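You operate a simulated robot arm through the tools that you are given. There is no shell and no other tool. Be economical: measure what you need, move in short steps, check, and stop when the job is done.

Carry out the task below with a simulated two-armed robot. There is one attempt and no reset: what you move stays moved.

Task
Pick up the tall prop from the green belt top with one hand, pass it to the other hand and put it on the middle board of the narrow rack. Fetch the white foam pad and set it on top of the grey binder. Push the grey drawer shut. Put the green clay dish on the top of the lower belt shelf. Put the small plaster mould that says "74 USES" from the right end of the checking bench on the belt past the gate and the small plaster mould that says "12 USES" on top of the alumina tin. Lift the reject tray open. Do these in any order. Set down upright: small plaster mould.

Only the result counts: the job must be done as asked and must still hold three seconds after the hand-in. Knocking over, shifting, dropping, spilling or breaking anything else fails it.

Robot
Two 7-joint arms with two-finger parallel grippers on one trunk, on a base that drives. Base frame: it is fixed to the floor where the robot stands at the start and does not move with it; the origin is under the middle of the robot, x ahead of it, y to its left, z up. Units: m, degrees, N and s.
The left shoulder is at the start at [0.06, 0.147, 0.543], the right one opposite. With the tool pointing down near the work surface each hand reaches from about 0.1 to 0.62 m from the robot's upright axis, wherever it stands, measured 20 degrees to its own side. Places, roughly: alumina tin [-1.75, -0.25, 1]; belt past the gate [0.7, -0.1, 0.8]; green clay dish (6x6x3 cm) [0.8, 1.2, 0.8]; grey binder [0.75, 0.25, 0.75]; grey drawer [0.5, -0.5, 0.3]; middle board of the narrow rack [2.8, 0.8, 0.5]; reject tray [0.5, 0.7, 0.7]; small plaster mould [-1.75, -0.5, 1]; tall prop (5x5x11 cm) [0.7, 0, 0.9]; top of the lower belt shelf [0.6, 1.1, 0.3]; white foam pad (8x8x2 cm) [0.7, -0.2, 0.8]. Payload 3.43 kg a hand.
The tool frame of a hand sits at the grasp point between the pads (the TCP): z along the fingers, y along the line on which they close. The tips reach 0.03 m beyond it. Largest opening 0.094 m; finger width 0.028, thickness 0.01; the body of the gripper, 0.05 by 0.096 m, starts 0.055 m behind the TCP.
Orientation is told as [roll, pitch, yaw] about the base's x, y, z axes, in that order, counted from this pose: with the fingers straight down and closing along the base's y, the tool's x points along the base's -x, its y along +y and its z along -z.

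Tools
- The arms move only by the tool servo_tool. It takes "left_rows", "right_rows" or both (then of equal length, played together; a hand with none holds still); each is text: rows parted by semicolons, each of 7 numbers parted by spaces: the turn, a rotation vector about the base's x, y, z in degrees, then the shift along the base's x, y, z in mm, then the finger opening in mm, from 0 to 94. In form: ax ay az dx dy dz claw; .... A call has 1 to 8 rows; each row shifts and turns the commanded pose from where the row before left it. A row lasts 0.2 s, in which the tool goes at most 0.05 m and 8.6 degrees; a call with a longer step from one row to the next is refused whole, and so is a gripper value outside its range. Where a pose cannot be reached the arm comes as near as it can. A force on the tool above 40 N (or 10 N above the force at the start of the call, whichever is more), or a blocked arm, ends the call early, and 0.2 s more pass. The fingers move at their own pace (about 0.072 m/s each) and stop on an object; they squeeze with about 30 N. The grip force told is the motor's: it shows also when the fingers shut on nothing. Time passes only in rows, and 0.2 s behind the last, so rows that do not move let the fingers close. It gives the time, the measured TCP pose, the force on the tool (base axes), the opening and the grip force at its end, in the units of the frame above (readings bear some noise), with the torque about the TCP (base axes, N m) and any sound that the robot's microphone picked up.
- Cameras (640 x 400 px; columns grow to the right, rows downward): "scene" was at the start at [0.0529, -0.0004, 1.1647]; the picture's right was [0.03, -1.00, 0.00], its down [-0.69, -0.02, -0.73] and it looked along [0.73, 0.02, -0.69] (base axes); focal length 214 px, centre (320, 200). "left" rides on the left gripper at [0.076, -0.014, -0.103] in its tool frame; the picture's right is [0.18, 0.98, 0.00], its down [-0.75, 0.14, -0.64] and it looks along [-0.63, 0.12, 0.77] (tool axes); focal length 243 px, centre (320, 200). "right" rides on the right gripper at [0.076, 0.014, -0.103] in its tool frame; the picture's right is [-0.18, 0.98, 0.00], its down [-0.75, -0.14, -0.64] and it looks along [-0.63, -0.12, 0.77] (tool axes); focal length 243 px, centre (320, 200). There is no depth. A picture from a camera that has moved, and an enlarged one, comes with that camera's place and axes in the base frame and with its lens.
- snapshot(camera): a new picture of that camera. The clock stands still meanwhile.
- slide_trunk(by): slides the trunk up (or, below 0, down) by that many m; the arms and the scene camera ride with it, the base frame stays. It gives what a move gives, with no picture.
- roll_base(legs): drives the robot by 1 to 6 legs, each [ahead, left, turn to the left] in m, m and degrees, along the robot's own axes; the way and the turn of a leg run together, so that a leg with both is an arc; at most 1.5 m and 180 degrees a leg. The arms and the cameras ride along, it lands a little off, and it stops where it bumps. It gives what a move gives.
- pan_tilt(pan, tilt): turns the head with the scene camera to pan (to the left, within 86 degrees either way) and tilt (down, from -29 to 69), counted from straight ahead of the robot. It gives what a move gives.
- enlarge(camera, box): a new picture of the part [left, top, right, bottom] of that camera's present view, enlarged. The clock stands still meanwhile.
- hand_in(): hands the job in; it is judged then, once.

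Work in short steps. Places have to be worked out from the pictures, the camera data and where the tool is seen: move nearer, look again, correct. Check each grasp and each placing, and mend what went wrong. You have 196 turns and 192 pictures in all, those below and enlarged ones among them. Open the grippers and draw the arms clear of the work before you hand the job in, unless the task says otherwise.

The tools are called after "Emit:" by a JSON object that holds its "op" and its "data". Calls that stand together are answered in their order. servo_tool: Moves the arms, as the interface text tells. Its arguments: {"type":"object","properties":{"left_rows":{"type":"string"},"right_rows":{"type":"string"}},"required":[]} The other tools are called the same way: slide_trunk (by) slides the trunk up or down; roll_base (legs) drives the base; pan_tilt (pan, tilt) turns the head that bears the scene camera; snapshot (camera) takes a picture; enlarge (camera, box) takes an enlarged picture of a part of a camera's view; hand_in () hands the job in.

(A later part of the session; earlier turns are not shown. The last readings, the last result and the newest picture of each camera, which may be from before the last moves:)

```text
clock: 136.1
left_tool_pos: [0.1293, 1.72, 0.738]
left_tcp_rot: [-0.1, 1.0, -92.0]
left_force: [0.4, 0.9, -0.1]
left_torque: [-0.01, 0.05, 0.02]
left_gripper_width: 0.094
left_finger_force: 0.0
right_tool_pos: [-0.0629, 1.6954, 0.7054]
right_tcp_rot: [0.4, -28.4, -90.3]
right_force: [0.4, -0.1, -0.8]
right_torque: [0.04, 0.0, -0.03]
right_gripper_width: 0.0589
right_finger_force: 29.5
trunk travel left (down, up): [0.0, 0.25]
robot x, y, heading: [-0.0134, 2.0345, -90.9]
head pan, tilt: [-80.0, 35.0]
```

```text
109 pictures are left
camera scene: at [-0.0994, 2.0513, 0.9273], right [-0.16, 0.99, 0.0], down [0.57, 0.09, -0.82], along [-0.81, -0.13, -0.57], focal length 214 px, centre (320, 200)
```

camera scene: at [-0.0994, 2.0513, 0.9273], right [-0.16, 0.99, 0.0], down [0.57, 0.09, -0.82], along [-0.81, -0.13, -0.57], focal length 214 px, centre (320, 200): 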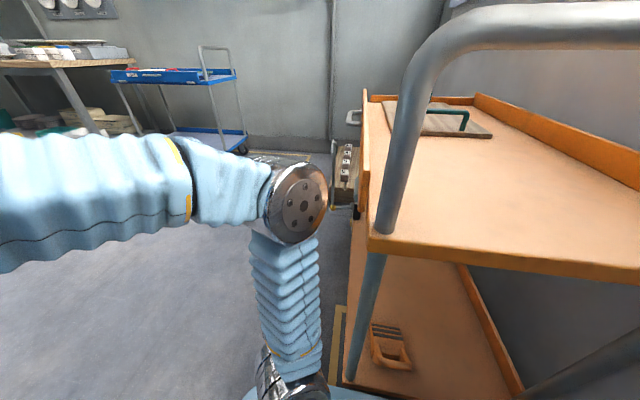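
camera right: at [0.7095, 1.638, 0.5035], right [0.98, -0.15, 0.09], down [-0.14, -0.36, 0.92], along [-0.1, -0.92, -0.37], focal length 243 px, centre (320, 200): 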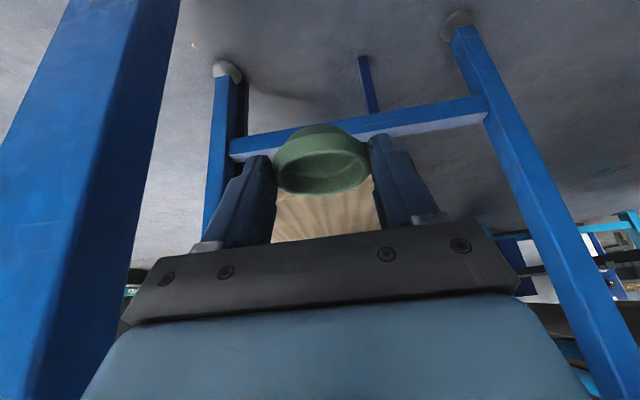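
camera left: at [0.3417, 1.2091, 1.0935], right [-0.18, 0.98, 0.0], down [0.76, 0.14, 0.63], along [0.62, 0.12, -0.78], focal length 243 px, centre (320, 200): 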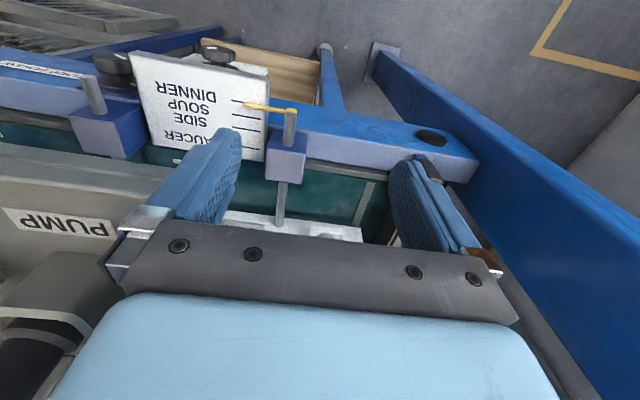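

I move forward away from the cart, then to (-0.35, 1.1) and turn back to face +x.

Emit:
{"op": "roll_base", "data": {"legs": [[0.3, 0, 0.9], [0, -0.34, 0], [0.62, 0, 0], [0, 0, 90]]}}

Emit:
{"op": "pan_tilt", "data": {"pan": -5, "tilt": 30}}

Emit:
{"op": "snapshot", "data": {"camera": "scene"}}

Emit:
{"op": "snapshot", "data": {"camera": "right"}}

```text
clock: 147.0
left_tool_pos: [-0.0328, 1.2707, 0.7383]
left_tcp_rot: [-0.1, 1.0, 0.5]
left_force: [-0.1, 0.0, 0.6]
left_torque: [0.03, 0.01, 0.04]
left_gripper_width: 0.0938
left_finger_force: 0.0
right_tool_pos: [-0.0019, 1.0804, 0.7073]
right_tcp_rot: [0.4, -28.4, 2.2]
right_force: [0.6, 0.3, 0.0]
right_torque: [-0.02, 0.0, 0.01]
right_gripper_width: 0.0587
right_finger_force: 30.2
trunk travel left (down, up): [0.0, 0.25]
robot x, y, heading: [-0.3433, 1.114, 1.9]
head pan, tilt: [-80.0, 35.0]
```

```text
clock: 148.4
left_tool_pos: [-0.0336, 1.2703, 0.7378]
left_tcp_rot: [-0.1, 1.0, 0.4]
left_force: [0.3, -0.8, -0.3]
left_torque: [0.02, 0.0, -0.03]
left_gripper_width: 0.0941
left_finger_force: 0.0
right_tool_pos: [-0.002, 1.0797, 0.7055]
right_tcp_rot: [0.4, -28.4, 2.1]
right_force: [-0.8, 0.2, -1.2]
right_torque: [-0.01, 0.0, -0.03]
right_gripper_width: 0.0589
right_finger_force: 30.2
trunk travel left (down, up): [0.0, 0.25]
robot x, y, heading: [-0.3474, 1.1128, 1.9]
head pan, tilt: [-5.0, 30.0]
```

```text
108 pictures are left
camera scene: at [-0.2853, 1.1055, 0.935], right [-0.06, -1.0, 0.0], down [-0.5, 0.03, -0.87], along [0.86, -0.05, -0.5], focal length 214 px, centre (320, 200)
```

scene: 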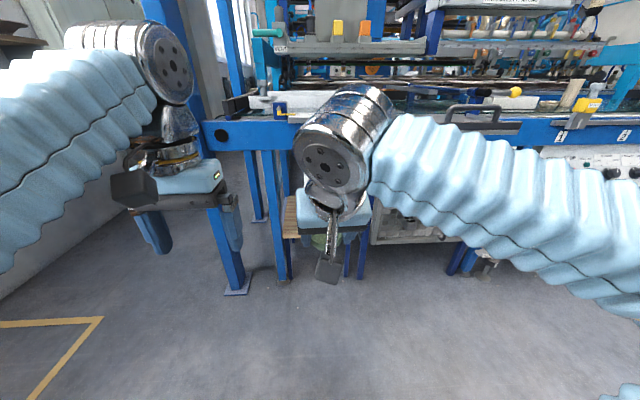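

```text
107 pictures are left
camera right: at [-0.1186, 1.0892, 0.7593], right [0.12, 0.99, 0.09], down [0.36, -0.13, 0.92], along [0.92, -0.08, -0.37], focal length 243 px, centre (320, 200)
```

right: 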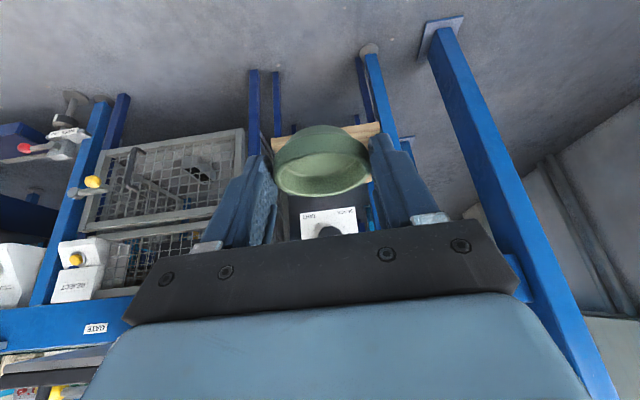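

Now I lower the right hand in front of the shelf to about (0.2, 1.06, 0.42).

Emit:
{"op": "servo_tool", "data": {"right_rows": "0 0 0 25 -2 -35 20;0 0 0 25 -2 -35 20;0 0 0 25 -2 -35 20;0 0 0 25 -2 -35 20;0 0 0 25 -2 -35 20;0 0 0 25 -2 -35 20;0 0 0 25 -2 -35 20;0 0 0 25 -2 -35 20"}}

Emit:
{"op": "snapshot", "data": {"camera": "scene"}}

Emit:
{"op": "snapshot", "data": {"camera": "right"}}

```text
clock: 150.2
left_tool_pos: [-0.0338, 1.2705, 0.7382]
left_tcp_rot: [-0.1, 1.0, 0.5]
left_force: [0.5, -0.1, -0.1]
left_torque: [0.01, -0.04, -0.01]
left_gripper_width: 0.094
left_finger_force: 0.1
right_tool_pos: [0.1991, 1.0651, 0.4268]
right_tcp_rot: [0.5, -28.5, 2.1]
right_force: [-0.3, -0.3, -0.8]
right_torque: [0.0, 0.01, 0.0]
right_gripper_width: 0.059
right_finger_force: 30.6
trunk travel left (down, up): [0.0, 0.25]
robot x, y, heading: [-0.3438, 1.1152, 1.8]
head pan, tilt: [-5.0, 30.0]
```

```text
106 pictures are left
camera scene: at [-0.2855, 1.1055, 0.9351], right [-0.06, -1.0, 0.0], down [-0.5, 0.03, -0.87], along [0.86, -0.05, -0.5], focal length 214 px, centre (320, 200)
```

scene: 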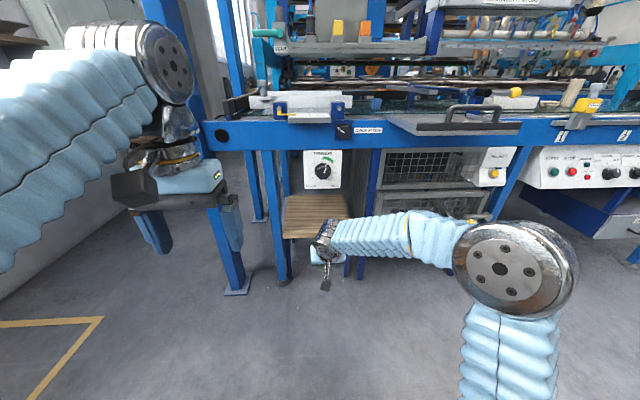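

```text
105 pictures are left
camera right: at [0.0814, 1.0733, 0.4811], right [0.12, 0.99, 0.09], down [0.36, -0.13, 0.92], along [0.92, -0.08, -0.37], focal length 243 px, centre (320, 200)
```

right: 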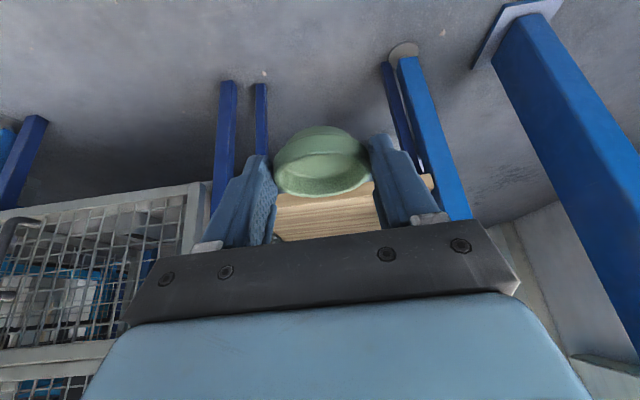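

Shelf top estimated at z≈0.30–0.35, front edge x≈0.47. I tilt 12° more for panel clearance and drive forward 0.2 m.

Emit:
{"op": "servo_tool", "data": {"right_rows": "0 -6 0 0 0 0 20;0 -6 0 0 0 -5 20"}}

Emit:
{"op": "roll_base", "data": {"legs": [[0.2, 0, 0]]}}

Emit:
{"op": "snapshot", "data": {"camera": "scene"}}

Emit:
{"op": "snapshot", "data": {"camera": "right"}}

```text
clock: 150.8
left_tool_pos: [-0.0333, 1.271, 0.7375]
left_tcp_rot: [-0.1, 1.0, 0.5]
left_force: [-0.4, 0.9, 0.3]
left_torque: [0.01, -0.01, 0.01]
left_gripper_width: 0.0937
left_finger_force: 0.0
right_tool_pos: [0.198, 1.0654, 0.4213]
right_tcp_rot: [-0.1, -40.5, 2.6]
right_force: [-0.4, -0.6, -0.3]
right_torque: [-0.03, 0.01, -0.03]
right_gripper_width: 0.0589
right_finger_force: 30.5
trunk travel left (down, up): [0.0, 0.25]
robot x, y, heading: [-0.3445, 1.1147, 1.9]
head pan, tilt: [-5.0, 30.0]
```

```text
clock: 152.4
left_tool_pos: [0.1634, 1.2756, 0.7382]
left_tcp_rot: [-0.1, 0.9, 0.3]
left_force: [0.5, -0.4, -0.8]
left_torque: [-0.02, -0.01, 0.0]
left_gripper_width: 0.0942
left_finger_force: 0.0
right_tool_pos: [0.3941, 1.0681, 0.4226]
right_tcp_rot: [-0.2, -40.5, 2.3]
right_force: [-0.2, -0.6, -0.4]
right_torque: [0.05, 0.01, 0.0]
right_gripper_width: 0.0589
right_finger_force: 30.3
trunk travel left (down, up): [0.0, 0.25]
robot x, y, heading: [-0.1487, 1.1189, 1.7]
head pan, tilt: [-5.0, 30.0]
```

```text
104 pictures are left
camera scene: at [-0.0895, 1.1111, 0.935], right [-0.06, -1.0, 0.0], down [-0.5, 0.03, -0.87], along [0.86, -0.05, -0.5], focal length 214 px, centre (320, 200)
```

scene: 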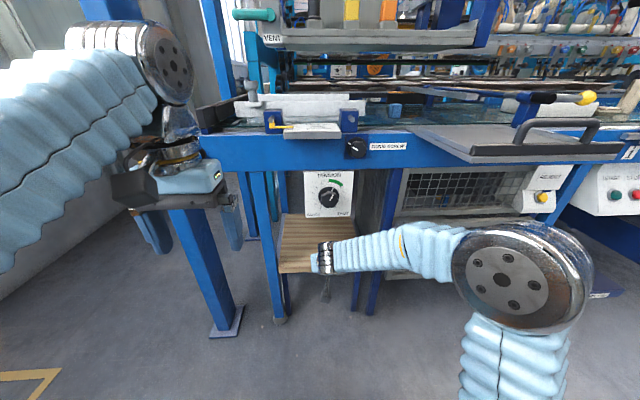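

```text
103 pictures are left
camera right: at [0.268, 1.0773, 0.4504], right [0.1, 0.99, 0.12], down [0.16, -0.13, 0.98], along [0.98, -0.08, -0.17], focal length 243 px, centre (320, 200)
```

right: 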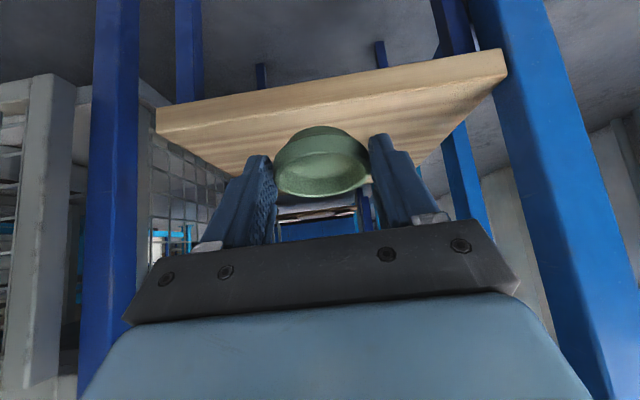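

The close view fixes it better: shelf top z≈0.355, front edge x≈0.42, y 0.95–1.20. I move in to x≈0.49 and lower until contact (expected TCP z≈0.393).

Emit:
{"op": "servo_tool", "data": {"right_rows": "0 0 0 30 0 5 20;0 0 0 30 0 0 20;0 0 0 35 0 0 20"}}

Emit:
{"op": "enlarge", "data": {"camera": "scene", "box": [220, 150, 420, 300]}}

Emit:
{"op": "snapshot", "data": {"camera": "right"}}

```text
clock: 153.2
left_tool_pos: [0.1631, 1.2754, 0.7373]
left_tcp_rot: [-0.1, 1.0, 0.4]
left_force: [0.3, 0.8, 0.0]
left_torque: [0.01, 0.02, -0.03]
left_gripper_width: 0.0938
left_finger_force: 0.0
right_tool_pos: [0.4889, 1.0677, 0.4288]
right_tcp_rot: [-0.2, -40.5, 2.5]
right_force: [-0.6, 0.2, -0.5]
right_torque: [0.03, 0.02, 0.03]
right_gripper_width: 0.059
right_finger_force: 30.0
trunk travel left (down, up): [0.0, 0.25]
robot x, y, heading: [-0.1514, 1.1196, 1.6]
head pan, tilt: [-5.0, 30.0]
```

```text
2.67 times, centred on (320, 225) of scene
camera zoom: at [-0.0897, 1.1111, 0.9351], right [-0.06, -1.0, 0.0], down [-0.5, 0.03, -0.87], along [0.86, -0.05, -0.5], focal length 572 px, centre (320, 133)
```

zoom: 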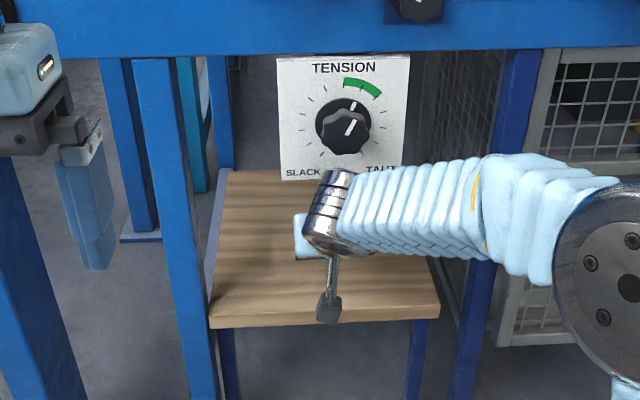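

```text
101 pictures are left
camera right: at [0.3632, 1.0769, 0.4571], right [0.1, 0.99, 0.12], down [0.16, -0.13, 0.98], along [0.98, -0.08, -0.17], focal length 243 px, centre (320, 200)
```

right: 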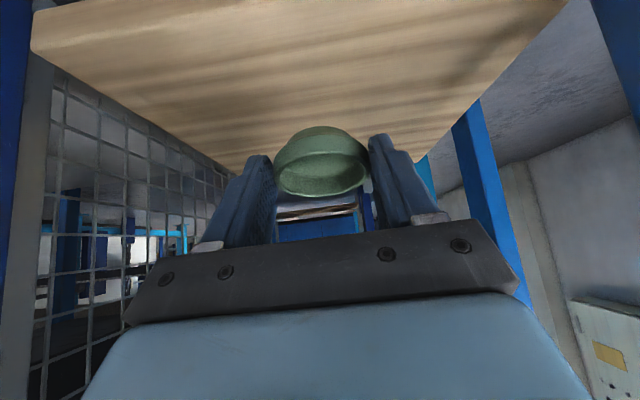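

Over the shelf and clear of the panel. Lowering gently until contact.

Emit:
{"op": "servo_tool", "data": {"right_rows": "0 0 0 0 0 -12 20;0 0 0 0 0 -8 20;0 0 0 0 0 -6 20;0 0 0 0 0 -5 20;0 0 0 0 0 -4 20;0 0 0 0 0 -4 20"}}

Emit:
{"op": "snapshot", "data": {"camera": "right"}}

```text
clock: 154.6
left_tool_pos: [0.1636, 1.2747, 0.738]
left_tcp_rot: [-0.1, 1.0, 0.3]
left_force: [-0.3, 0.8, 0.2]
left_torque: [0.02, -0.04, -0.01]
left_gripper_width: 0.094
left_finger_force: 0.1
right_tool_pos: [0.4886, 1.0673, 0.3874]
right_tcp_rot: [-0.1, -40.4, 2.3]
right_force: [0.9, -0.5, -1.0]
right_torque: [0.02, -0.02, -0.06]
right_gripper_width: 0.059
right_finger_force: 29.9
trunk travel left (down, up): [0.0, 0.25]
robot x, y, heading: [-0.1503, 1.1214, 1.5]
head pan, tilt: [-5.0, 30.0]
```

```text
100 pictures are left
camera right: at [0.3627, 1.077, 0.4167], right [0.1, 0.99, 0.12], down [0.16, -0.13, 0.98], along [0.98, -0.08, -0.17], focal length 243 px, centre (320, 200)
```

right: 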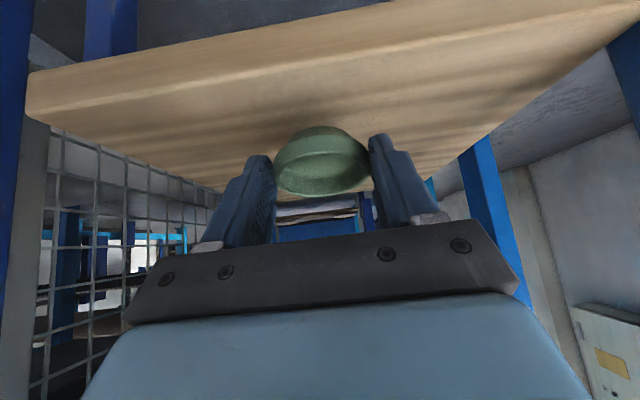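

No contact yet; another estimate gives z≈0.34. Continuing in small steps.

Emit:
{"op": "servo_tool", "data": {"right_rows": "0 0 0 0 0 -4 20;0 0 0 0 0 -4 20;0 0 0 0 0 -4 20;0 0 0 0 0 -4 20;0 0 0 0 0 -4 20;0 0 0 0 0 -4 20"}}

Emit:
{"op": "snapshot", "data": {"camera": "right"}}

```text
clock: 156.0
left_tool_pos: [0.1628, 1.2748, 0.7385]
left_tcp_rot: [-0.1, 0.9, 0.3]
left_force: [-0.5, -0.6, 0.4]
left_torque: [0.0, -0.01, 0.04]
left_gripper_width: 0.094
left_finger_force: 0.1
right_tool_pos: [0.489, 1.0675, 0.3662]
right_tcp_rot: [-0.1, -40.8, 2.3]
right_force: [0.9, -4.0, 18.8]
right_torque: [-0.16, -0.12, -0.05]
right_gripper_width: 0.0587
right_finger_force: 30.0
trunk travel left (down, up): [0.0, 0.25]
robot x, y, heading: [-0.1465, 1.1212, 1.6]
head pan, tilt: [-5.0, 30.0]
```

```text
99 pictures are left
camera right: at [0.3638, 1.0775, 0.3945], right [0.1, 0.99, 0.12], down [0.16, -0.13, 0.98], along [0.98, -0.08, -0.17], focal length 243 px, centre (320, 200)
```

right: 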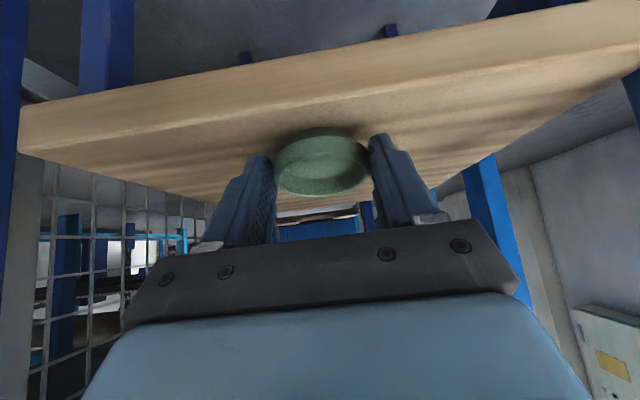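

Contact (19 N). I rotate back 12° so the dish is level, then release.

Emit:
{"op": "servo_tool", "data": {"right_rows": "0 6 0 0 0 2 20;0 6 0 0 0 0 20;0 0 0 0 0 -1 20;0 0 0 0 0 0 66;0 0 0 0 0 0 74;0 0 0 0 0 0 80"}}

Emit:
{"op": "snapshot", "data": {"camera": "right"}}

```text
clock: 157.4
left_tool_pos: [0.164, 1.2765, 0.738]
left_tcp_rot: [-0.1, 0.9, 0.3]
left_force: [0.4, 0.2, 0.5]
left_torque: [-0.02, 0.0, 0.03]
left_gripper_width: 0.094
left_finger_force: 0.0
right_tool_pos: [0.4879, 1.0663, 0.3648]
right_tcp_rot: [0.4, -28.3, 2.0]
right_force: [-0.1, -1.0, 0.4]
right_torque: [-0.02, 0.02, 0.01]
right_gripper_width: 0.08
right_finger_force: 0.1
trunk travel left (down, up): [0.0, 0.25]
robot x, y, heading: [-0.1495, 1.1162, 1.5]
head pan, tilt: [-5.0, 30.0]
```

```text
98 pictures are left
camera right: at [0.3718, 1.0769, 0.418], right [0.12, 0.99, 0.09], down [0.36, -0.13, 0.92], along [0.92, -0.08, -0.38], focal length 243 px, centre (320, 200)
```

right: 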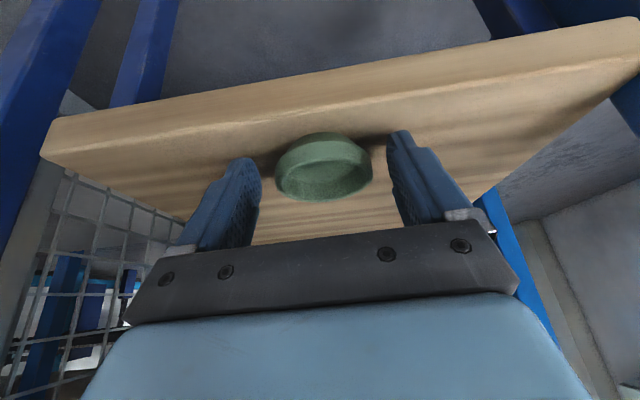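

Released, dish flat on the shelf. I withdraw along the tool axis and then straight back.

Emit:
{"op": "servo_tool", "data": {"right_rows": "0 0 0 -10 0 15 88;0 0 0 -20 0 20 88;0 0 0 -40 0 10 88;0 0 0 -45 0 5 88;0 0 0 -40 0 5 88;0 0 0 -30 0 10 88"}}

Emit:
{"op": "roll_base", "data": {"legs": [[-0.25, 0, -1.5]]}}

Emit:
{"op": "enlarge", "data": {"camera": "scene", "box": [230, 120, 430, 270]}}

```text
clock: 158.8
left_tool_pos: [0.1637, 1.2756, 0.7374]
left_tcp_rot: [-0.1, 1.0, 0.3]
left_force: [0.6, -0.2, -0.1]
left_torque: [-0.01, 0.0, -0.01]
left_gripper_width: 0.0937
left_finger_force: 0.0
right_tool_pos: [0.3021, 1.0663, 0.4298]
right_tcp_rot: [0.3, -28.5, 2.1]
right_force: [0.9, 0.1, 0.7]
right_torque: [0.03, -0.02, 0.01]
right_gripper_width: 0.088
right_finger_force: 0.1
trunk travel left (down, up): [0.0, 0.25]
robot x, y, heading: [-0.1474, 1.1196, 1.8]
head pan, tilt: [-5.0, 30.0]
```

```text
clock: 160.7
left_tool_pos: [-0.0897, 1.2627, 0.7383]
left_tcp_rot: [0.0, 1.0, -1.2]
left_force: [0.5, -0.1, 0.4]
left_torque: [0.0, 0.01, -0.03]
left_gripper_width: 0.094
left_finger_force: 0.0
right_tool_pos: [0.0432, 1.0516, 0.4303]
right_tcp_rot: [0.5, -28.5, 0.6]
right_force: [0.6, -0.5, -0.1]
right_torque: [0.03, -0.02, 0.03]
right_gripper_width: 0.088
right_finger_force: 0.1
trunk travel left (down, up): [0.0, 0.25]
robot x, y, heading: [-0.4071, 1.1156, 0.3]
head pan, tilt: [-5.0, 30.0]
```

```text
2.67 times, centred on (330, 195) of scene
camera zoom: at [-0.3471, 1.1057, 0.9351], right [-0.08, -1.0, 0.0], down [-0.5, 0.04, -0.87], along [0.86, -0.07, -0.5], focal length 572 px, centre (293, 213)
```

zoom: 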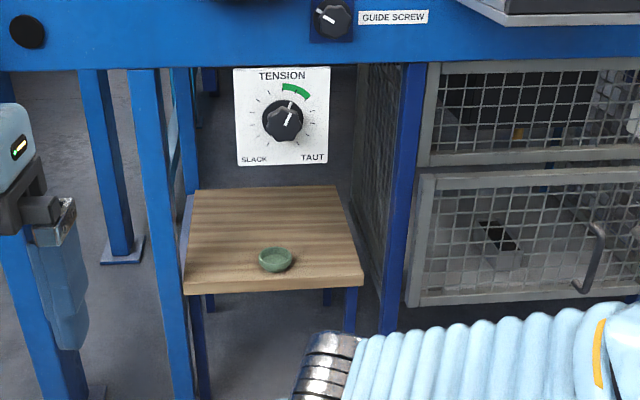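

The dish sits on the shelf. Next the checking bench behind (-1.75, ...). I raise the trunk, restore the right hand to a high carry pose, and then turn around.

Emit:
{"op": "slide_trunk", "data": {"by": 0.25}}

Emit:
{"op": "servo_tool", "data": {"right_rows": "0 7 0 -15 0 40 88;0 7 0 -15 0 40 88;0 7 0 -15 0 40 88;0 7 0 -15 0 40 88;0 0 0 -15 0 45 88;0 0 0 -10 0 45 88;0 0 0 0 0 40 88"}}

Emit:
{"op": "roll_base", "data": {"legs": [[-0.1, 0, 0], [0, 0, 90]]}}

Emit:
{"op": "pan_tilt", "data": {"pan": 60, "tilt": 20}}

Emit:
{"op": "snapshot", "data": {"camera": "scene"}}

```text
clock: 163.2
left_tool_pos: [-0.0891, 1.2631, 0.9881]
left_tcp_rot: [-0.1, 1.0, -1.1]
left_force: [0.3, 0.0, 0.2]
left_torque: [0.01, 0.0, 0.01]
left_gripper_width: 0.0939
left_finger_force: 0.1
right_tool_pos: [0.0439, 1.0513, 0.6806]
right_tcp_rot: [0.3, -28.4, 0.6]
right_force: [0.2, 0.3, -1.3]
right_torque: [-0.01, 0.03, 0.01]
right_gripper_width: 0.0879
right_finger_force: 0.0
trunk travel left (down, up): [-0.25, 0.0]
robot x, y, heading: [-0.4037, 1.1172, 0.5]
head pan, tilt: [-5.0, 30.0]
```

```text
clock: 164.8
left_tool_pos: [-0.0902, 1.2635, 0.9878]
left_tcp_rot: [-0.1, 1.0, -1.1]
left_force: [0.5, 0.2, -0.3]
left_torque: [-0.01, 0.0, 0.02]
left_gripper_width: 0.0939
left_finger_force: 0.1
right_tool_pos: [-0.0421, 1.0512, 0.9693]
right_tcp_rot: [0.6, -0.4, 0.5]
right_force: [0.5, -0.6, 0.1]
right_torque: [0.0, 0.0, 0.03]
right_gripper_width: 0.0879
right_finger_force: 0.1
trunk travel left (down, up): [-0.25, 0.0]
robot x, y, heading: [-0.4047, 1.1158, 0.1]
head pan, tilt: [-5.0, 30.0]
```

```text
clock: 169.8
left_tool_pos: [-0.656, 1.4324, 0.9883]
left_tcp_rot: [-0.1, 1.0, 89.2]
left_force: [-1.4, 0.2, 0.2]
left_torque: [-0.01, 0.03, -0.01]
left_gripper_width: 0.0941
left_finger_force: 0.1
right_tool_pos: [-0.4435, 1.4823, 0.9688]
right_tcp_rot: [0.7, -0.4, 90.8]
right_force: [0.5, -0.3, -0.6]
right_torque: [-0.01, 0.0, 0.0]
right_gripper_width: 0.0878
right_finger_force: 0.1
trunk travel left (down, up): [-0.25, 0.0]
robot x, y, heading: [-0.5066, 1.1159, 90.3]
head pan, tilt: [-5.0, 30.0]
```

```text
clock: 171.2
left_tool_pos: [-0.6557, 1.4313, 0.9876]
left_tcp_rot: [-0.1, 1.0, 89.1]
left_force: [0.2, -0.3, 0.9]
left_torque: [0.03, 0.03, -0.06]
left_gripper_width: 0.0941
left_finger_force: 0.0
right_tool_pos: [-0.4431, 1.4819, 0.9691]
right_tcp_rot: [0.7, -0.4, 90.8]
right_force: [-0.5, 0.7, 0.3]
right_torque: [0.03, 0.0, -0.01]
right_gripper_width: 0.0881
right_finger_force: 0.0
trunk travel left (down, up): [-0.25, 0.0]
robot x, y, heading: [-0.5038, 1.1181, 90.5]
head pan, tilt: [60.0, 20.0]
```

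```text
96 pictures are left
camera scene: at [-0.587, 1.1294, 1.2011], right [0.49, 0.87, 0.0], down [0.3, -0.17, -0.94], along [-0.82, 0.46, -0.34], focal length 214 px, centre (320, 200)
```

scene: 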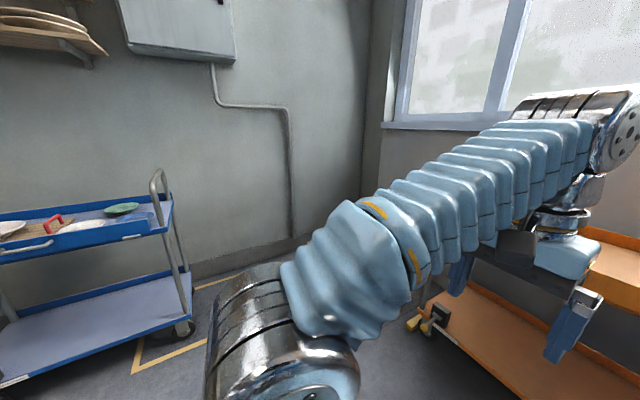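

Clear to turn. I turn to face −x and slide along to y≈-0.35 to see the bench.

Emit:
{"op": "roll_base", "data": {"legs": [[0, 0, 89.6], [0, 1.45, 0]]}}

Emit:
{"op": "pan_tilt", "data": {"pan": 0, "tilt": 20}}

Emit:
{"op": "snapshot", "data": {"camera": "scene"}}

```text
clock: 182.2
left_tool_pos: [-0.7293, -0.4797, 0.9866]
left_tcp_rot: [-0.2, 1.0, -177.5]
left_force: [0.0, 0.2, -0.3]
left_torque: [-0.05, -0.03, 0.0]
left_gripper_width: 0.0941
left_finger_force: 0.1
right_tool_pos: [-0.7908, -0.2725, 0.9691]
right_tcp_rot: [0.7, -0.4, -175.7]
right_force: [-0.4, -0.2, 0.5]
right_torque: [-0.02, 0.05, -0.01]
right_gripper_width: 0.088
right_finger_force: 0.2
trunk travel left (down, up): [-0.25, 0.0]
robot x, y, heading: [-0.4236, -0.3125, -176.1]
head pan, tilt: [60.0, 20.0]
```

```text
clock: 183.5
left_tool_pos: [-0.7275, -0.4805, 0.9887]
left_tcp_rot: [-0.1, 1.0, -177.4]
left_force: [-0.2, -0.5, 0.4]
left_torque: [0.02, 0.0, -0.03]
left_gripper_width: 0.0938
left_finger_force: 0.0
right_tool_pos: [-0.7912, -0.2712, 0.9691]
right_tcp_rot: [0.7, -0.4, -175.7]
right_force: [-0.1, -0.7, -0.4]
right_torque: [-0.01, -0.01, -0.04]
right_gripper_width: 0.0881
right_finger_force: 0.1
trunk travel left (down, up): [-0.25, 0.0]
robot x, y, heading: [-0.4228, -0.3108, -176.4]
head pan, tilt: [0.0, 20.0]
```

```text
95 pictures are left
camera scene: at [-0.4848, -0.3191, 1.2011], right [-0.07, 1.0, 0.0], down [0.34, 0.02, -0.94], along [-0.94, -0.07, -0.34], focal length 214 px, centre (320, 200)
```

scene: 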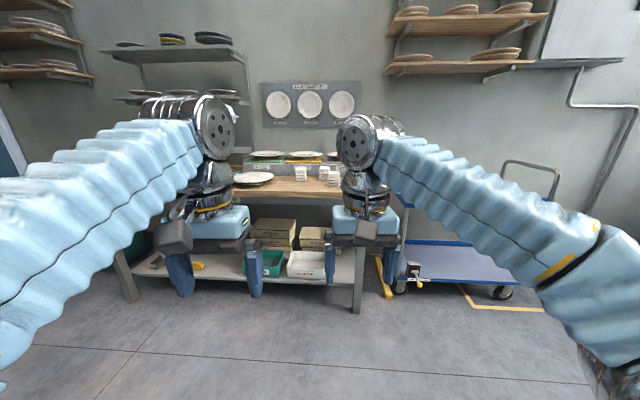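

Emit:
{"op": "enlarge", "data": {"camera": "scene", "box": [220, 130, 400, 240]}}

Emit:
{"op": "roll_base", "data": {"legs": [[0.45, 0, -3.6]]}}

Emit:
{"op": "pan_tilt", "data": {"pan": 0, "tilt": 32}}

Emit:
{"op": "snapshot", "data": {"camera": "scene"}}

```text
3.56 times, centred on (310, 185) of scene
camera zoom: at [-0.4848, -0.3191, 1.2011], right [-0.07, 1.0, 0.0], down [0.34, 0.02, -0.94], along [-0.94, -0.07, -0.34], focal length 763 px, centre (356, 253)
```

zoom: 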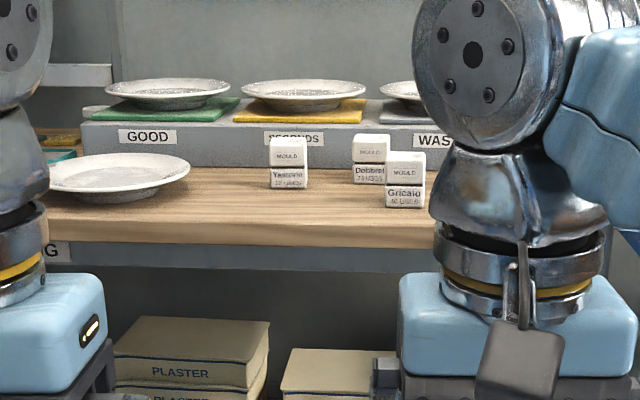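

```text
clock: 186.3
left_tool_pos: [-1.1971, -0.4774, 0.9863]
left_tcp_rot: [-0.1, 0.9, 179.0]
left_force: [-0.2, 0.1, 0.3]
left_torque: [0.02, 0.01, -0.02]
left_gripper_width: 0.0939
left_finger_force: 0.1
right_tool_pos: [-1.246, -0.2642, 0.9692]
right_tcp_rot: [0.8, -0.5, -179.2]
right_force: [-0.4, 0.0, 0.3]
right_torque: [0.02, -0.01, 0.0]
right_gripper_width: 0.0879
right_finger_force: 0.1
trunk travel left (down, up): [-0.25, 0.0]
robot x, y, heading: [-0.8813, -0.3301, -179.7]
head pan, tilt: [0.0, 20.0]
```

```text
clock: 187.0
left_tool_pos: [-1.197, -0.4775, 0.9881]
left_tcp_rot: [-0.1, 1.0, 179.0]
left_force: [0.6, -0.9, -0.5]
left_torque: [0.02, 0.01, 0.03]
left_gripper_width: 0.0938
left_finger_force: 0.0
right_tool_pos: [-1.2454, -0.2647, 0.9694]
right_tcp_rot: [0.7, -0.5, -179.3]
right_force: [-0.5, -0.3, -0.1]
right_torque: [0.03, 0.01, 0.0]
right_gripper_width: 0.088
right_finger_force: 0.1
trunk travel left (down, up): [-0.25, 0.0]
robot x, y, heading: [-0.8768, -0.3281, -179.8]
head pan, tilt: [0.0, 32.0]
```

```text
93 pictures are left
camera scene: at [-0.9393, -0.332, 1.182], right [-0.01, 1.0, 0.0], down [0.53, 0.0, -0.85], along [-0.85, 0.0, -0.53], focal length 214 px, centre (320, 200)
```

scene: 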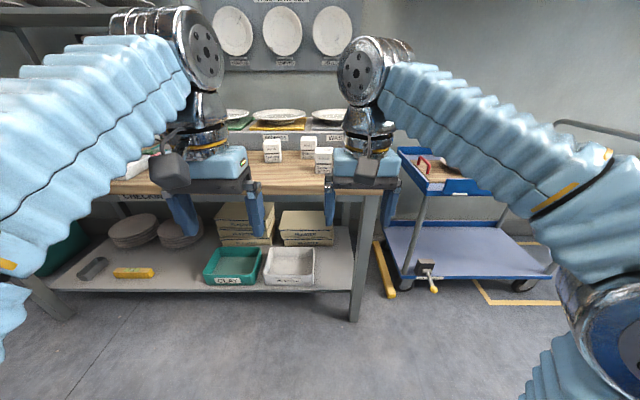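

Emit:
{"op": "enlarge", "data": {"camera": "scene", "box": [240, 120, 350, 190]}}

Emit:
{"op": "enlarge", "data": {"camera": "scene", "box": [80, 90, 260, 210]}}

Emit:
{"op": "enlarge", "data": {"camera": "left", "box": [0, 0, 640, 400]}}

Emit:
{"op": "enlarge", "data": {"camera": "right", "box": [0, 0, 640, 400]}}

```text
5.71 times, centred on (295, 155) of scene
camera zoom: at [-0.9393, -0.332, 1.182], right [-0.01, 1.0, 0.0], down [0.53, 0.0, -0.85], along [-0.85, 0.0, -0.53], focal length 1226 px, centre (463, 457)
```

zoom: 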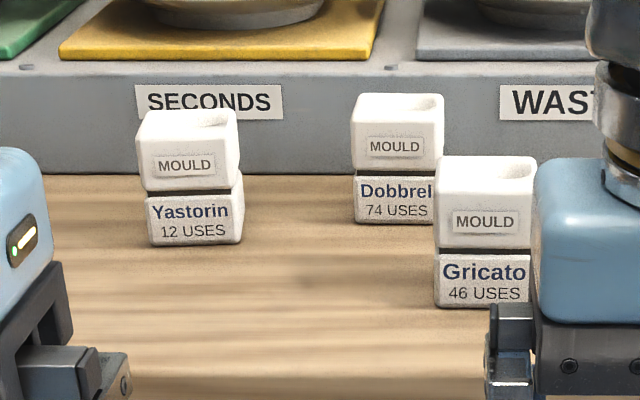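

```text
3.33 times, centred on (170, 150) of scene
camera zoom: at [-0.9393, -0.332, 1.182], right [-0.01, 1.0, 0.0], down [0.53, 0.0, -0.85], along [-0.85, 0.0, -0.53], focal length 715 px, centre (820, 367)
```

zoom: 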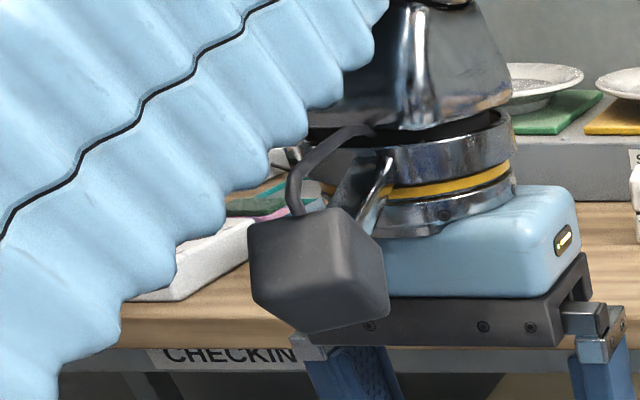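

```text
1.00 times, centred on (320, 200) of left (not enlarged: the box is as wide or as high as the picture)
camera zoom: at [-1.1228, -0.464, 1.0914], right [0.17, -0.99, 0.0], down [-0.77, -0.13, 0.63], along [-0.62, -0.11, -0.78], focal length 243 px, centre (320, 200)
```

zoom: 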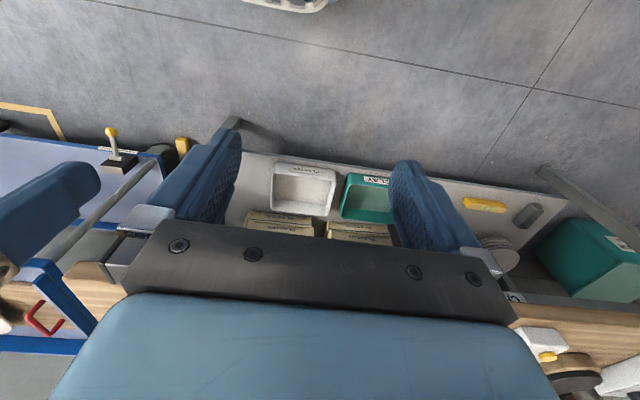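

```text
1.00 times, centred on (320, 200) of right (not enlarged: the box is as wide or as high as the picture)
camera zoom: at [-1.1688, -0.2772, 1.0711], right [-0.17, -0.98, 0.01], down [-0.75, 0.14, 0.65], along [-0.64, 0.1, -0.76], focal length 243 px, centre (320, 200)
```

zoom: 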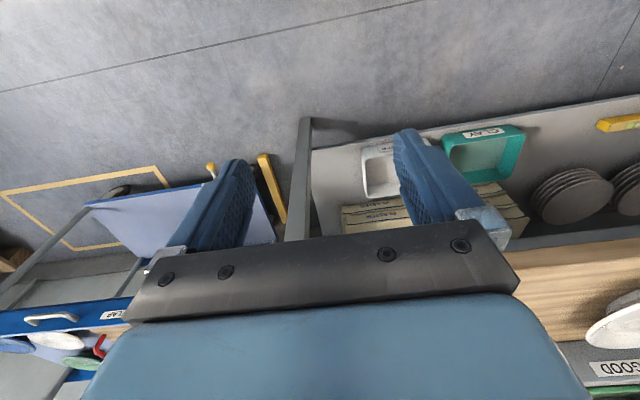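

Readable: "Yastorin 12 USES" at ≈(-1.70,-0.51), "Dobbrel 74 USES" behind at ≈(-1.74,-0.38), "Gricato 46 USES" in front at ≈(-1.60,-0.32); bench top z≈0.875. The tin is hidden by the right hand, so I swing that aside.

Emit:
{"op": "servo_tool", "data": {"right_rows": "0 0 0 0 40 5 88;0 0 0 0 40 5 88;0 0 0 0 40 5 88;0 0 0 0 40 5 88"}}

Emit:
{"op": "enlarge", "data": {"camera": "scene", "box": [240, 100, 420, 210]}}

```text
clock: 188.0
left_tool_pos: [-1.1971, -0.4776, 0.9879]
left_tcp_rot: [-0.1, 1.0, 178.9]
left_force: [-0.4, 0.8, 0.3]
left_torque: [-0.02, -0.01, -0.01]
left_gripper_width: 0.0939
left_finger_force: 0.0
right_tool_pos: [-1.2462, -0.1124, 0.9883]
right_tcp_rot: [0.6, -0.5, -179.1]
right_force: [-0.4, 0.9, -0.1]
right_torque: [-0.03, -0.01, 0.01]
right_gripper_width: 0.0878
right_finger_force: 0.0
right hand out of reach, approached as far as the arm can: row 4
trunk travel left (down, up): [-0.25, 0.0]
robot x, y, heading: [-0.8813, -0.3274, -179.5]
head pan, tilt: [0.0, 32.0]
```

```text
3.56 times, centred on (330, 155) of scene
camera zoom: at [-0.9393, -0.3323, 1.1819], right [-0.01, 1.0, 0.0], down [0.53, 0.0, -0.85], along [-0.85, -0.01, -0.53], focal length 763 px, centre (284, 360)
```

zoom: 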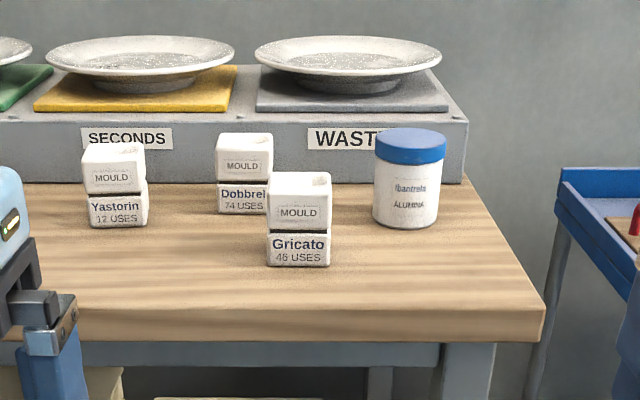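

The tin is at ≈(-1.70,-0.21), top z≈0.97. Because high tool-down poses are out of reach, I'll use a 45° pitched grasp with the left hand for the "12 USES" mould. First I pitch the hand, then drive closer.

Emit:
{"op": "servo_tool", "data": {"left_rows": "0 8 0 -10 0 0 94;0 8 0 -10 0 0 94;0 8 0 -10 0 0 94;0 8 0 -10 0 0 94;0 7 0 -10 0 0 94;0 6 0 -10 0 0 94"}}

Emit:
{"op": "roll_base", "data": {"legs": [[0.25, 0.09, -0.3]]}}

Emit:
{"op": "snapshot", "data": {"camera": "left"}}

Emit:
{"op": "enlarge", "data": {"camera": "scene", "box": [160, 80, 480, 280]}}

```text
clock: 189.4
left_tool_pos: [-1.2559, -0.4761, 0.9883]
left_tcp_rot: [0.9, -44.1, 178.7]
left_force: [0.5, 0.8, 0.0]
left_torque: [0.01, 0.04, 0.0]
left_gripper_width: 0.0939
left_finger_force: 0.0
right_tool_pos: [-1.2457, -0.1103, 0.9892]
right_tcp_rot: [0.6, -0.5, -179.3]
right_force: [-0.2, 0.6, -0.1]
right_torque: [0.0, 0.01, 0.0]
right_gripper_width: 0.0878
right_finger_force: 0.1
trunk travel left (down, up): [-0.25, 0.0]
robot x, y, heading: [-0.884, -0.3287, -179.7]
head pan, tilt: [0.0, 32.0]
```

```text
clock: 191.3
left_tool_pos: [-1.509, -0.5674, 0.9864]
left_tcp_rot: [0.8, -44.0, 178.6]
left_force: [-0.1, -0.5, -0.2]
left_torque: [-0.04, 0.0, 0.04]
left_gripper_width: 0.0939
left_finger_force: 0.1
right_tool_pos: [-1.499, -0.203, 0.9886]
right_tcp_rot: [0.7, -0.5, -179.4]
right_force: [0.1, -0.3, -1.1]
right_torque: [-0.03, 0.01, -0.02]
right_gripper_width: 0.0878
right_finger_force: 0.2
trunk travel left (down, up): [-0.25, 0.0]
robot x, y, heading: [-1.1333, -0.419, -179.7]
head pan, tilt: [0.0, 32.0]
```

```text
87 pictures are left
camera left: at [-1.384, -0.5546, 1.0075], right [0.12, -0.99, -0.12], down [-0.1, -0.13, 0.99], along [-0.99, -0.1, -0.11], focal length 243 px, centre (320, 200)
```

left: 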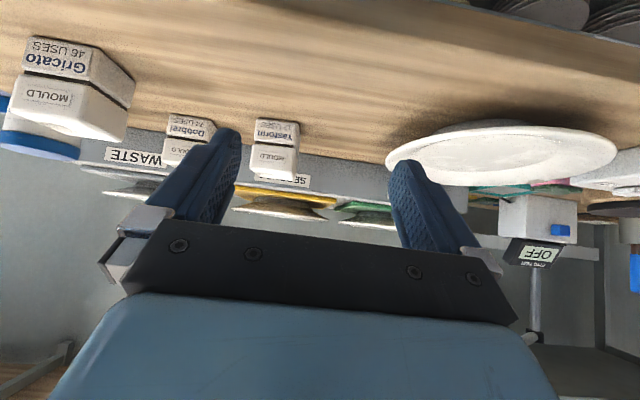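

```text
2.00 times, centred on (320, 180) of scene
camera zoom: at [-1.193, -0.4239, 1.1819], right [0.0, 1.0, 0.0], down [0.53, 0.0, -0.85], along [-0.85, 0.0, -0.53], focal length 429 px, centre (320, 240)
```

zoom: 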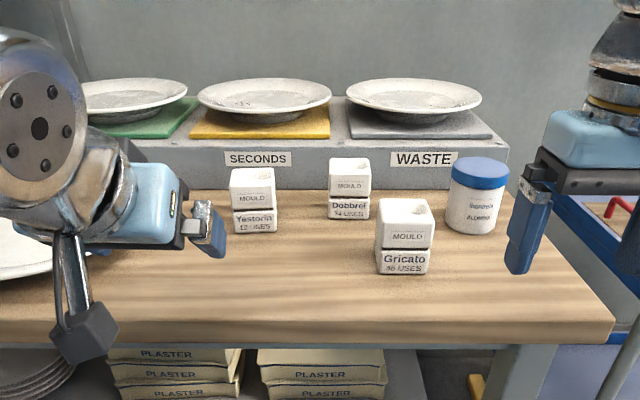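

The 12-USES mould: front face x≈-1.70, y≈-0.516, top z≈0.943, ~56 mm wide. I align the hand in y and approach.

Emit:
{"op": "servo_tool", "data": {"left_rows": "0 0 0 -30 25 0 94;0 0 0 -30 26 -5 94;0 0 0 -30 0 -10 94"}}

Emit:
{"op": "snapshot", "data": {"camera": "left"}}

Emit:
{"op": "enlarge", "data": {"camera": "scene", "box": [160, 80, 480, 280]}}

```text
clock: 192.1
left_tool_pos: [-1.6027, -0.5183, 0.9705]
left_tcp_rot: [0.7, -44.0, 178.6]
left_force: [0.4, 0.2, -0.6]
left_torque: [-0.03, 0.0, 0.02]
left_gripper_width: 0.0942
left_finger_force: 0.1
right_tool_pos: [-1.501, -0.2024, 0.989]
right_tcp_rot: [0.7, -0.5, -179.3]
right_force: [-0.6, -0.5, 0.2]
right_torque: [0.0, -0.01, -0.01]
right_gripper_width: 0.088
right_finger_force: 0.1
trunk travel left (down, up): [-0.25, 0.0]
robot x, y, heading: [-1.135, -0.4208, -179.6]
head pan, tilt: [0.0, 32.0]
```

```text
85 pictures are left
camera left: at [-1.4763, -0.5049, 0.9912], right [0.12, -0.99, -0.12], down [-0.1, -0.13, 0.99], along [-0.99, -0.1, -0.11], focal length 243 px, centre (320, 200)
```

left: 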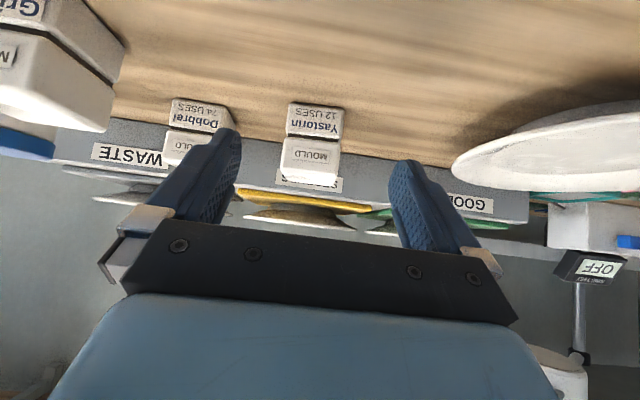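

```text
2.00 times, centred on (320, 180) of scene
camera zoom: at [-1.1931, -0.4239, 1.1819], right [0.0, 1.0, 0.0], down [0.53, 0.0, -0.85], along [-0.85, 0.0, -0.53], focal length 429 px, centre (320, 240)
```

zoom: 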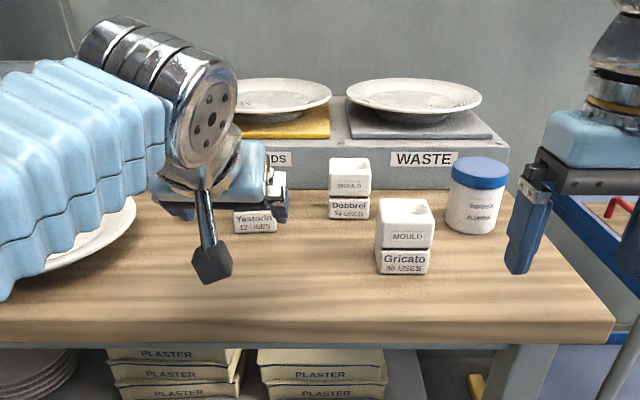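

Mould front at (-1.696, -0.51). Moving in and down to the grasp.

Emit:
{"op": "servo_tool", "data": {"left_rows": "0 0 0 -30 4 -15 94;0 0 0 -30 3 -15 94;0 0 0 -30 0 -14 94;0 0 0 -30 0 -13 94"}}

Emit:
{"op": "snapshot", "data": {"camera": "left"}}

```text
clock: 193.1
left_tool_pos: [-1.7224, -0.5117, 0.9147]
left_tcp_rot: [0.9, -44.0, 178.5]
left_force: [0.4, 0.7, -0.7]
left_torque: [-0.01, 0.0, 0.0]
left_gripper_width: 0.094
left_finger_force: 0.1
right_tool_pos: [-1.4997, -0.203, 0.9888]
right_tcp_rot: [0.6, -0.4, -179.4]
right_force: [-0.2, 0.0, -0.3]
right_torque: [-0.04, -0.01, -0.03]
right_gripper_width: 0.0881
right_finger_force: 0.1
trunk travel left (down, up): [-0.25, 0.0]
robot x, y, heading: [-1.1322, -0.4204, -179.7]
head pan, tilt: [0.0, 32.0]
```

```text
83 pictures are left
camera left: at [-1.5969, -0.4988, 0.9353], right [0.12, -0.99, -0.12], down [-0.1, -0.13, 0.99], along [-0.99, -0.1, -0.11], focal length 243 px, centre (320, 200)
```

left: 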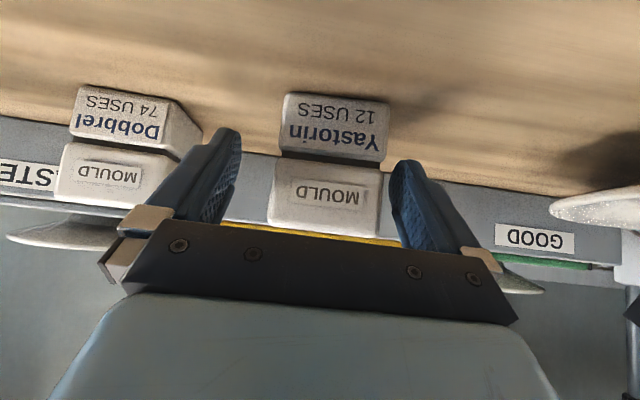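

The mould stands between the fingers. Closing.

Emit:
{"op": "servo_tool", "data": {"left_rows": "0 0 0 -3 0 0 60;0 0 0 0 0 0 40;0 0 0 0 0 0 20;0 0 0 0 0 0 20"}}

Emit:
{"op": "snapshot", "data": {"camera": "left"}}

```text
clock: 194.1
left_tool_pos: [-1.724, -0.5102, 0.9148]
left_tcp_rot: [0.8, -44.1, 178.6]
left_force: [0.5, -0.3, 0.0]
left_torque: [-0.03, -0.07, 0.02]
left_gripper_width: 0.0668
left_finger_force: 30.0
right_tool_pos: [-1.5013, -0.202, 0.9882]
right_tcp_rot: [0.6, -0.4, -179.4]
right_force: [0.5, -0.1, -0.2]
right_torque: [0.02, 0.0, 0.0]
right_gripper_width: 0.0882
right_finger_force: 0.1
trunk travel left (down, up): [-0.25, 0.0]
robot x, y, heading: [-1.1322, -0.4238, -179.9]
head pan, tilt: [0.0, 32.0]
```

```text
82 pictures are left
camera left: at [-1.5986, -0.4976, 0.9357], right [0.12, -0.99, -0.12], down [-0.1, -0.13, 0.99], along [-0.99, -0.1, -0.11], focal length 243 px, centre (320, 200)
```

left: 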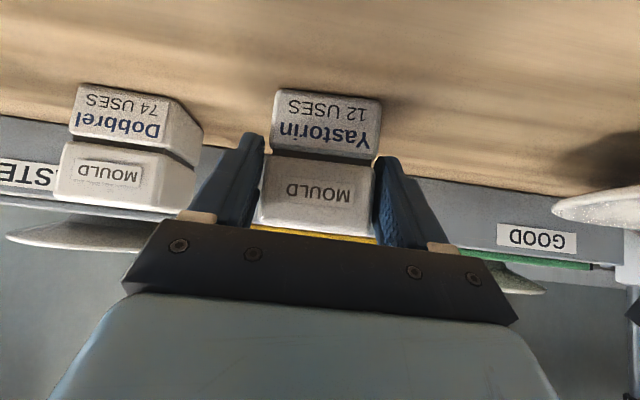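

Gripped at 67 mm. I lift gently and check that the whole mould comes along.

Emit:
{"op": "servo_tool", "data": {"left_rows": "0 0 0 0 0 10 20;0 0 0 0 0 20 20;0 0 0 0 0 25 20"}}

Emit:
{"op": "snapshot", "data": {"camera": "left"}}

Emit:
{"op": "enlarge", "data": {"camera": "scene", "box": [160, 80, 480, 280]}}

```text
clock: 194.9
left_tool_pos: [-1.7248, -0.5114, 0.9691]
left_tcp_rot: [0.9, -43.9, 178.6]
left_force: [-0.2, 0.8, -3.1]
left_torque: [0.03, -0.08, 0.02]
left_gripper_width: 0.0667
left_finger_force: 29.5
right_tool_pos: [-1.4999, -0.2028, 0.9878]
right_tcp_rot: [0.6, -0.4, -179.3]
right_force: [0.0, 0.1, 0.4]
right_torque: [0.0, 0.01, -0.01]
right_gripper_width: 0.0881
right_finger_force: 0.1
trunk travel left (down, up): [-0.25, 0.0]
robot x, y, heading: [-1.1332, -0.42, -180.0]
head pan, tilt: [0.0, 32.0]
```

```text
81 pictures are left
camera left: at [-1.5988, -0.4981, 0.99], right [0.12, -0.99, -0.12], down [-0.1, -0.13, 0.99], along [-0.99, -0.1, -0.11], focal length 243 px, centre (320, 200)
```

left: 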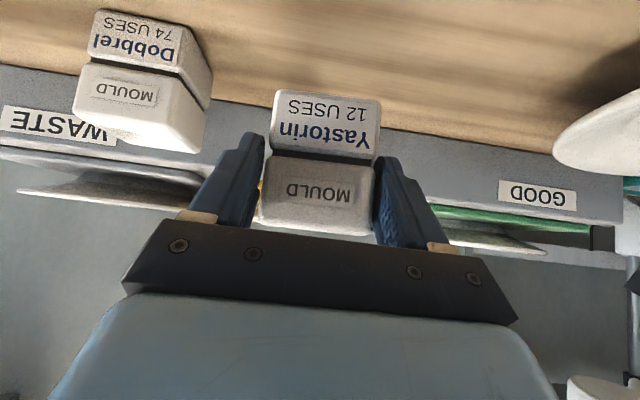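

```text
2.00 times, centred on (320, 180) of scene
camera zoom: at [-1.1935, -0.424, 1.1819], right [0.0, 1.0, 0.0], down [0.53, 0.0, -0.85], along [-0.85, 0.0, -0.53], focal length 429 px, centre (320, 240)
```

zoom: 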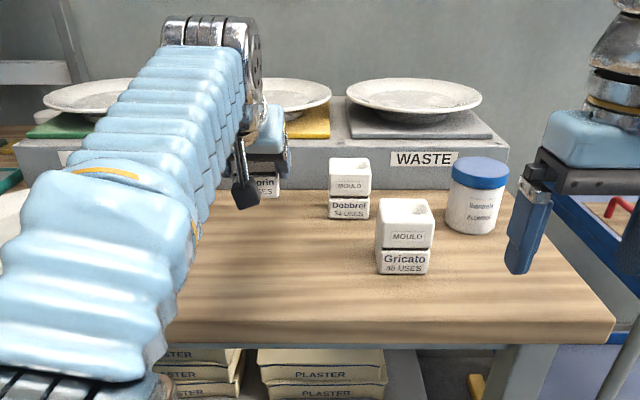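

The whole mould is up (≈3 N). I raise and retract it so its bottom clears the other moulds and the tin.

Emit:
{"op": "servo_tool", "data": {"left_rows": "0 0 0 15 0 20 20;0 0 0 20 0 20 20;0 0 0 30 0 15 20;0 0 0 30 0 10 20;0 0 0 20 0 5 20"}}

Emit:
{"op": "enlarge", "data": {"camera": "scene", "box": [160, 80, 480, 280]}}

```text
clock: 196.1
left_tool_pos: [-1.6079, -0.5114, 1.0414]
left_tcp_rot: [0.8, -43.9, 178.6]
left_force: [0.2, -0.1, -3.2]
left_torque: [-0.04, -0.1, 0.02]
left_gripper_width: 0.0669
left_finger_force: 30.5
right_tool_pos: [-1.4998, -0.2011, 0.9878]
right_tcp_rot: [0.6, -0.4, -179.4]
right_force: [0.3, -0.5, 0.6]
right_torque: [0.03, 0.0, 0.01]
right_gripper_width: 0.0877
right_finger_force: 0.0
trunk travel left (down, up): [-0.25, 0.0]
robot x, y, heading: [-1.1367, -0.4222, -179.7]
head pan, tilt: [0.0, 32.0]
```

```text
2.00 times, centred on (320, 180) of scene
camera zoom: at [-1.1934, -0.424, 1.1819], right [0.0, 1.0, 0.0], down [0.53, 0.0, -0.85], along [-0.85, 0.0, -0.53], focal length 429 px, centre (320, 240)
```

zoom: 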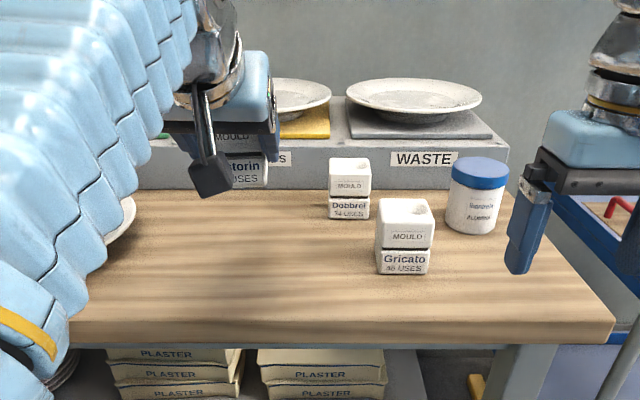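

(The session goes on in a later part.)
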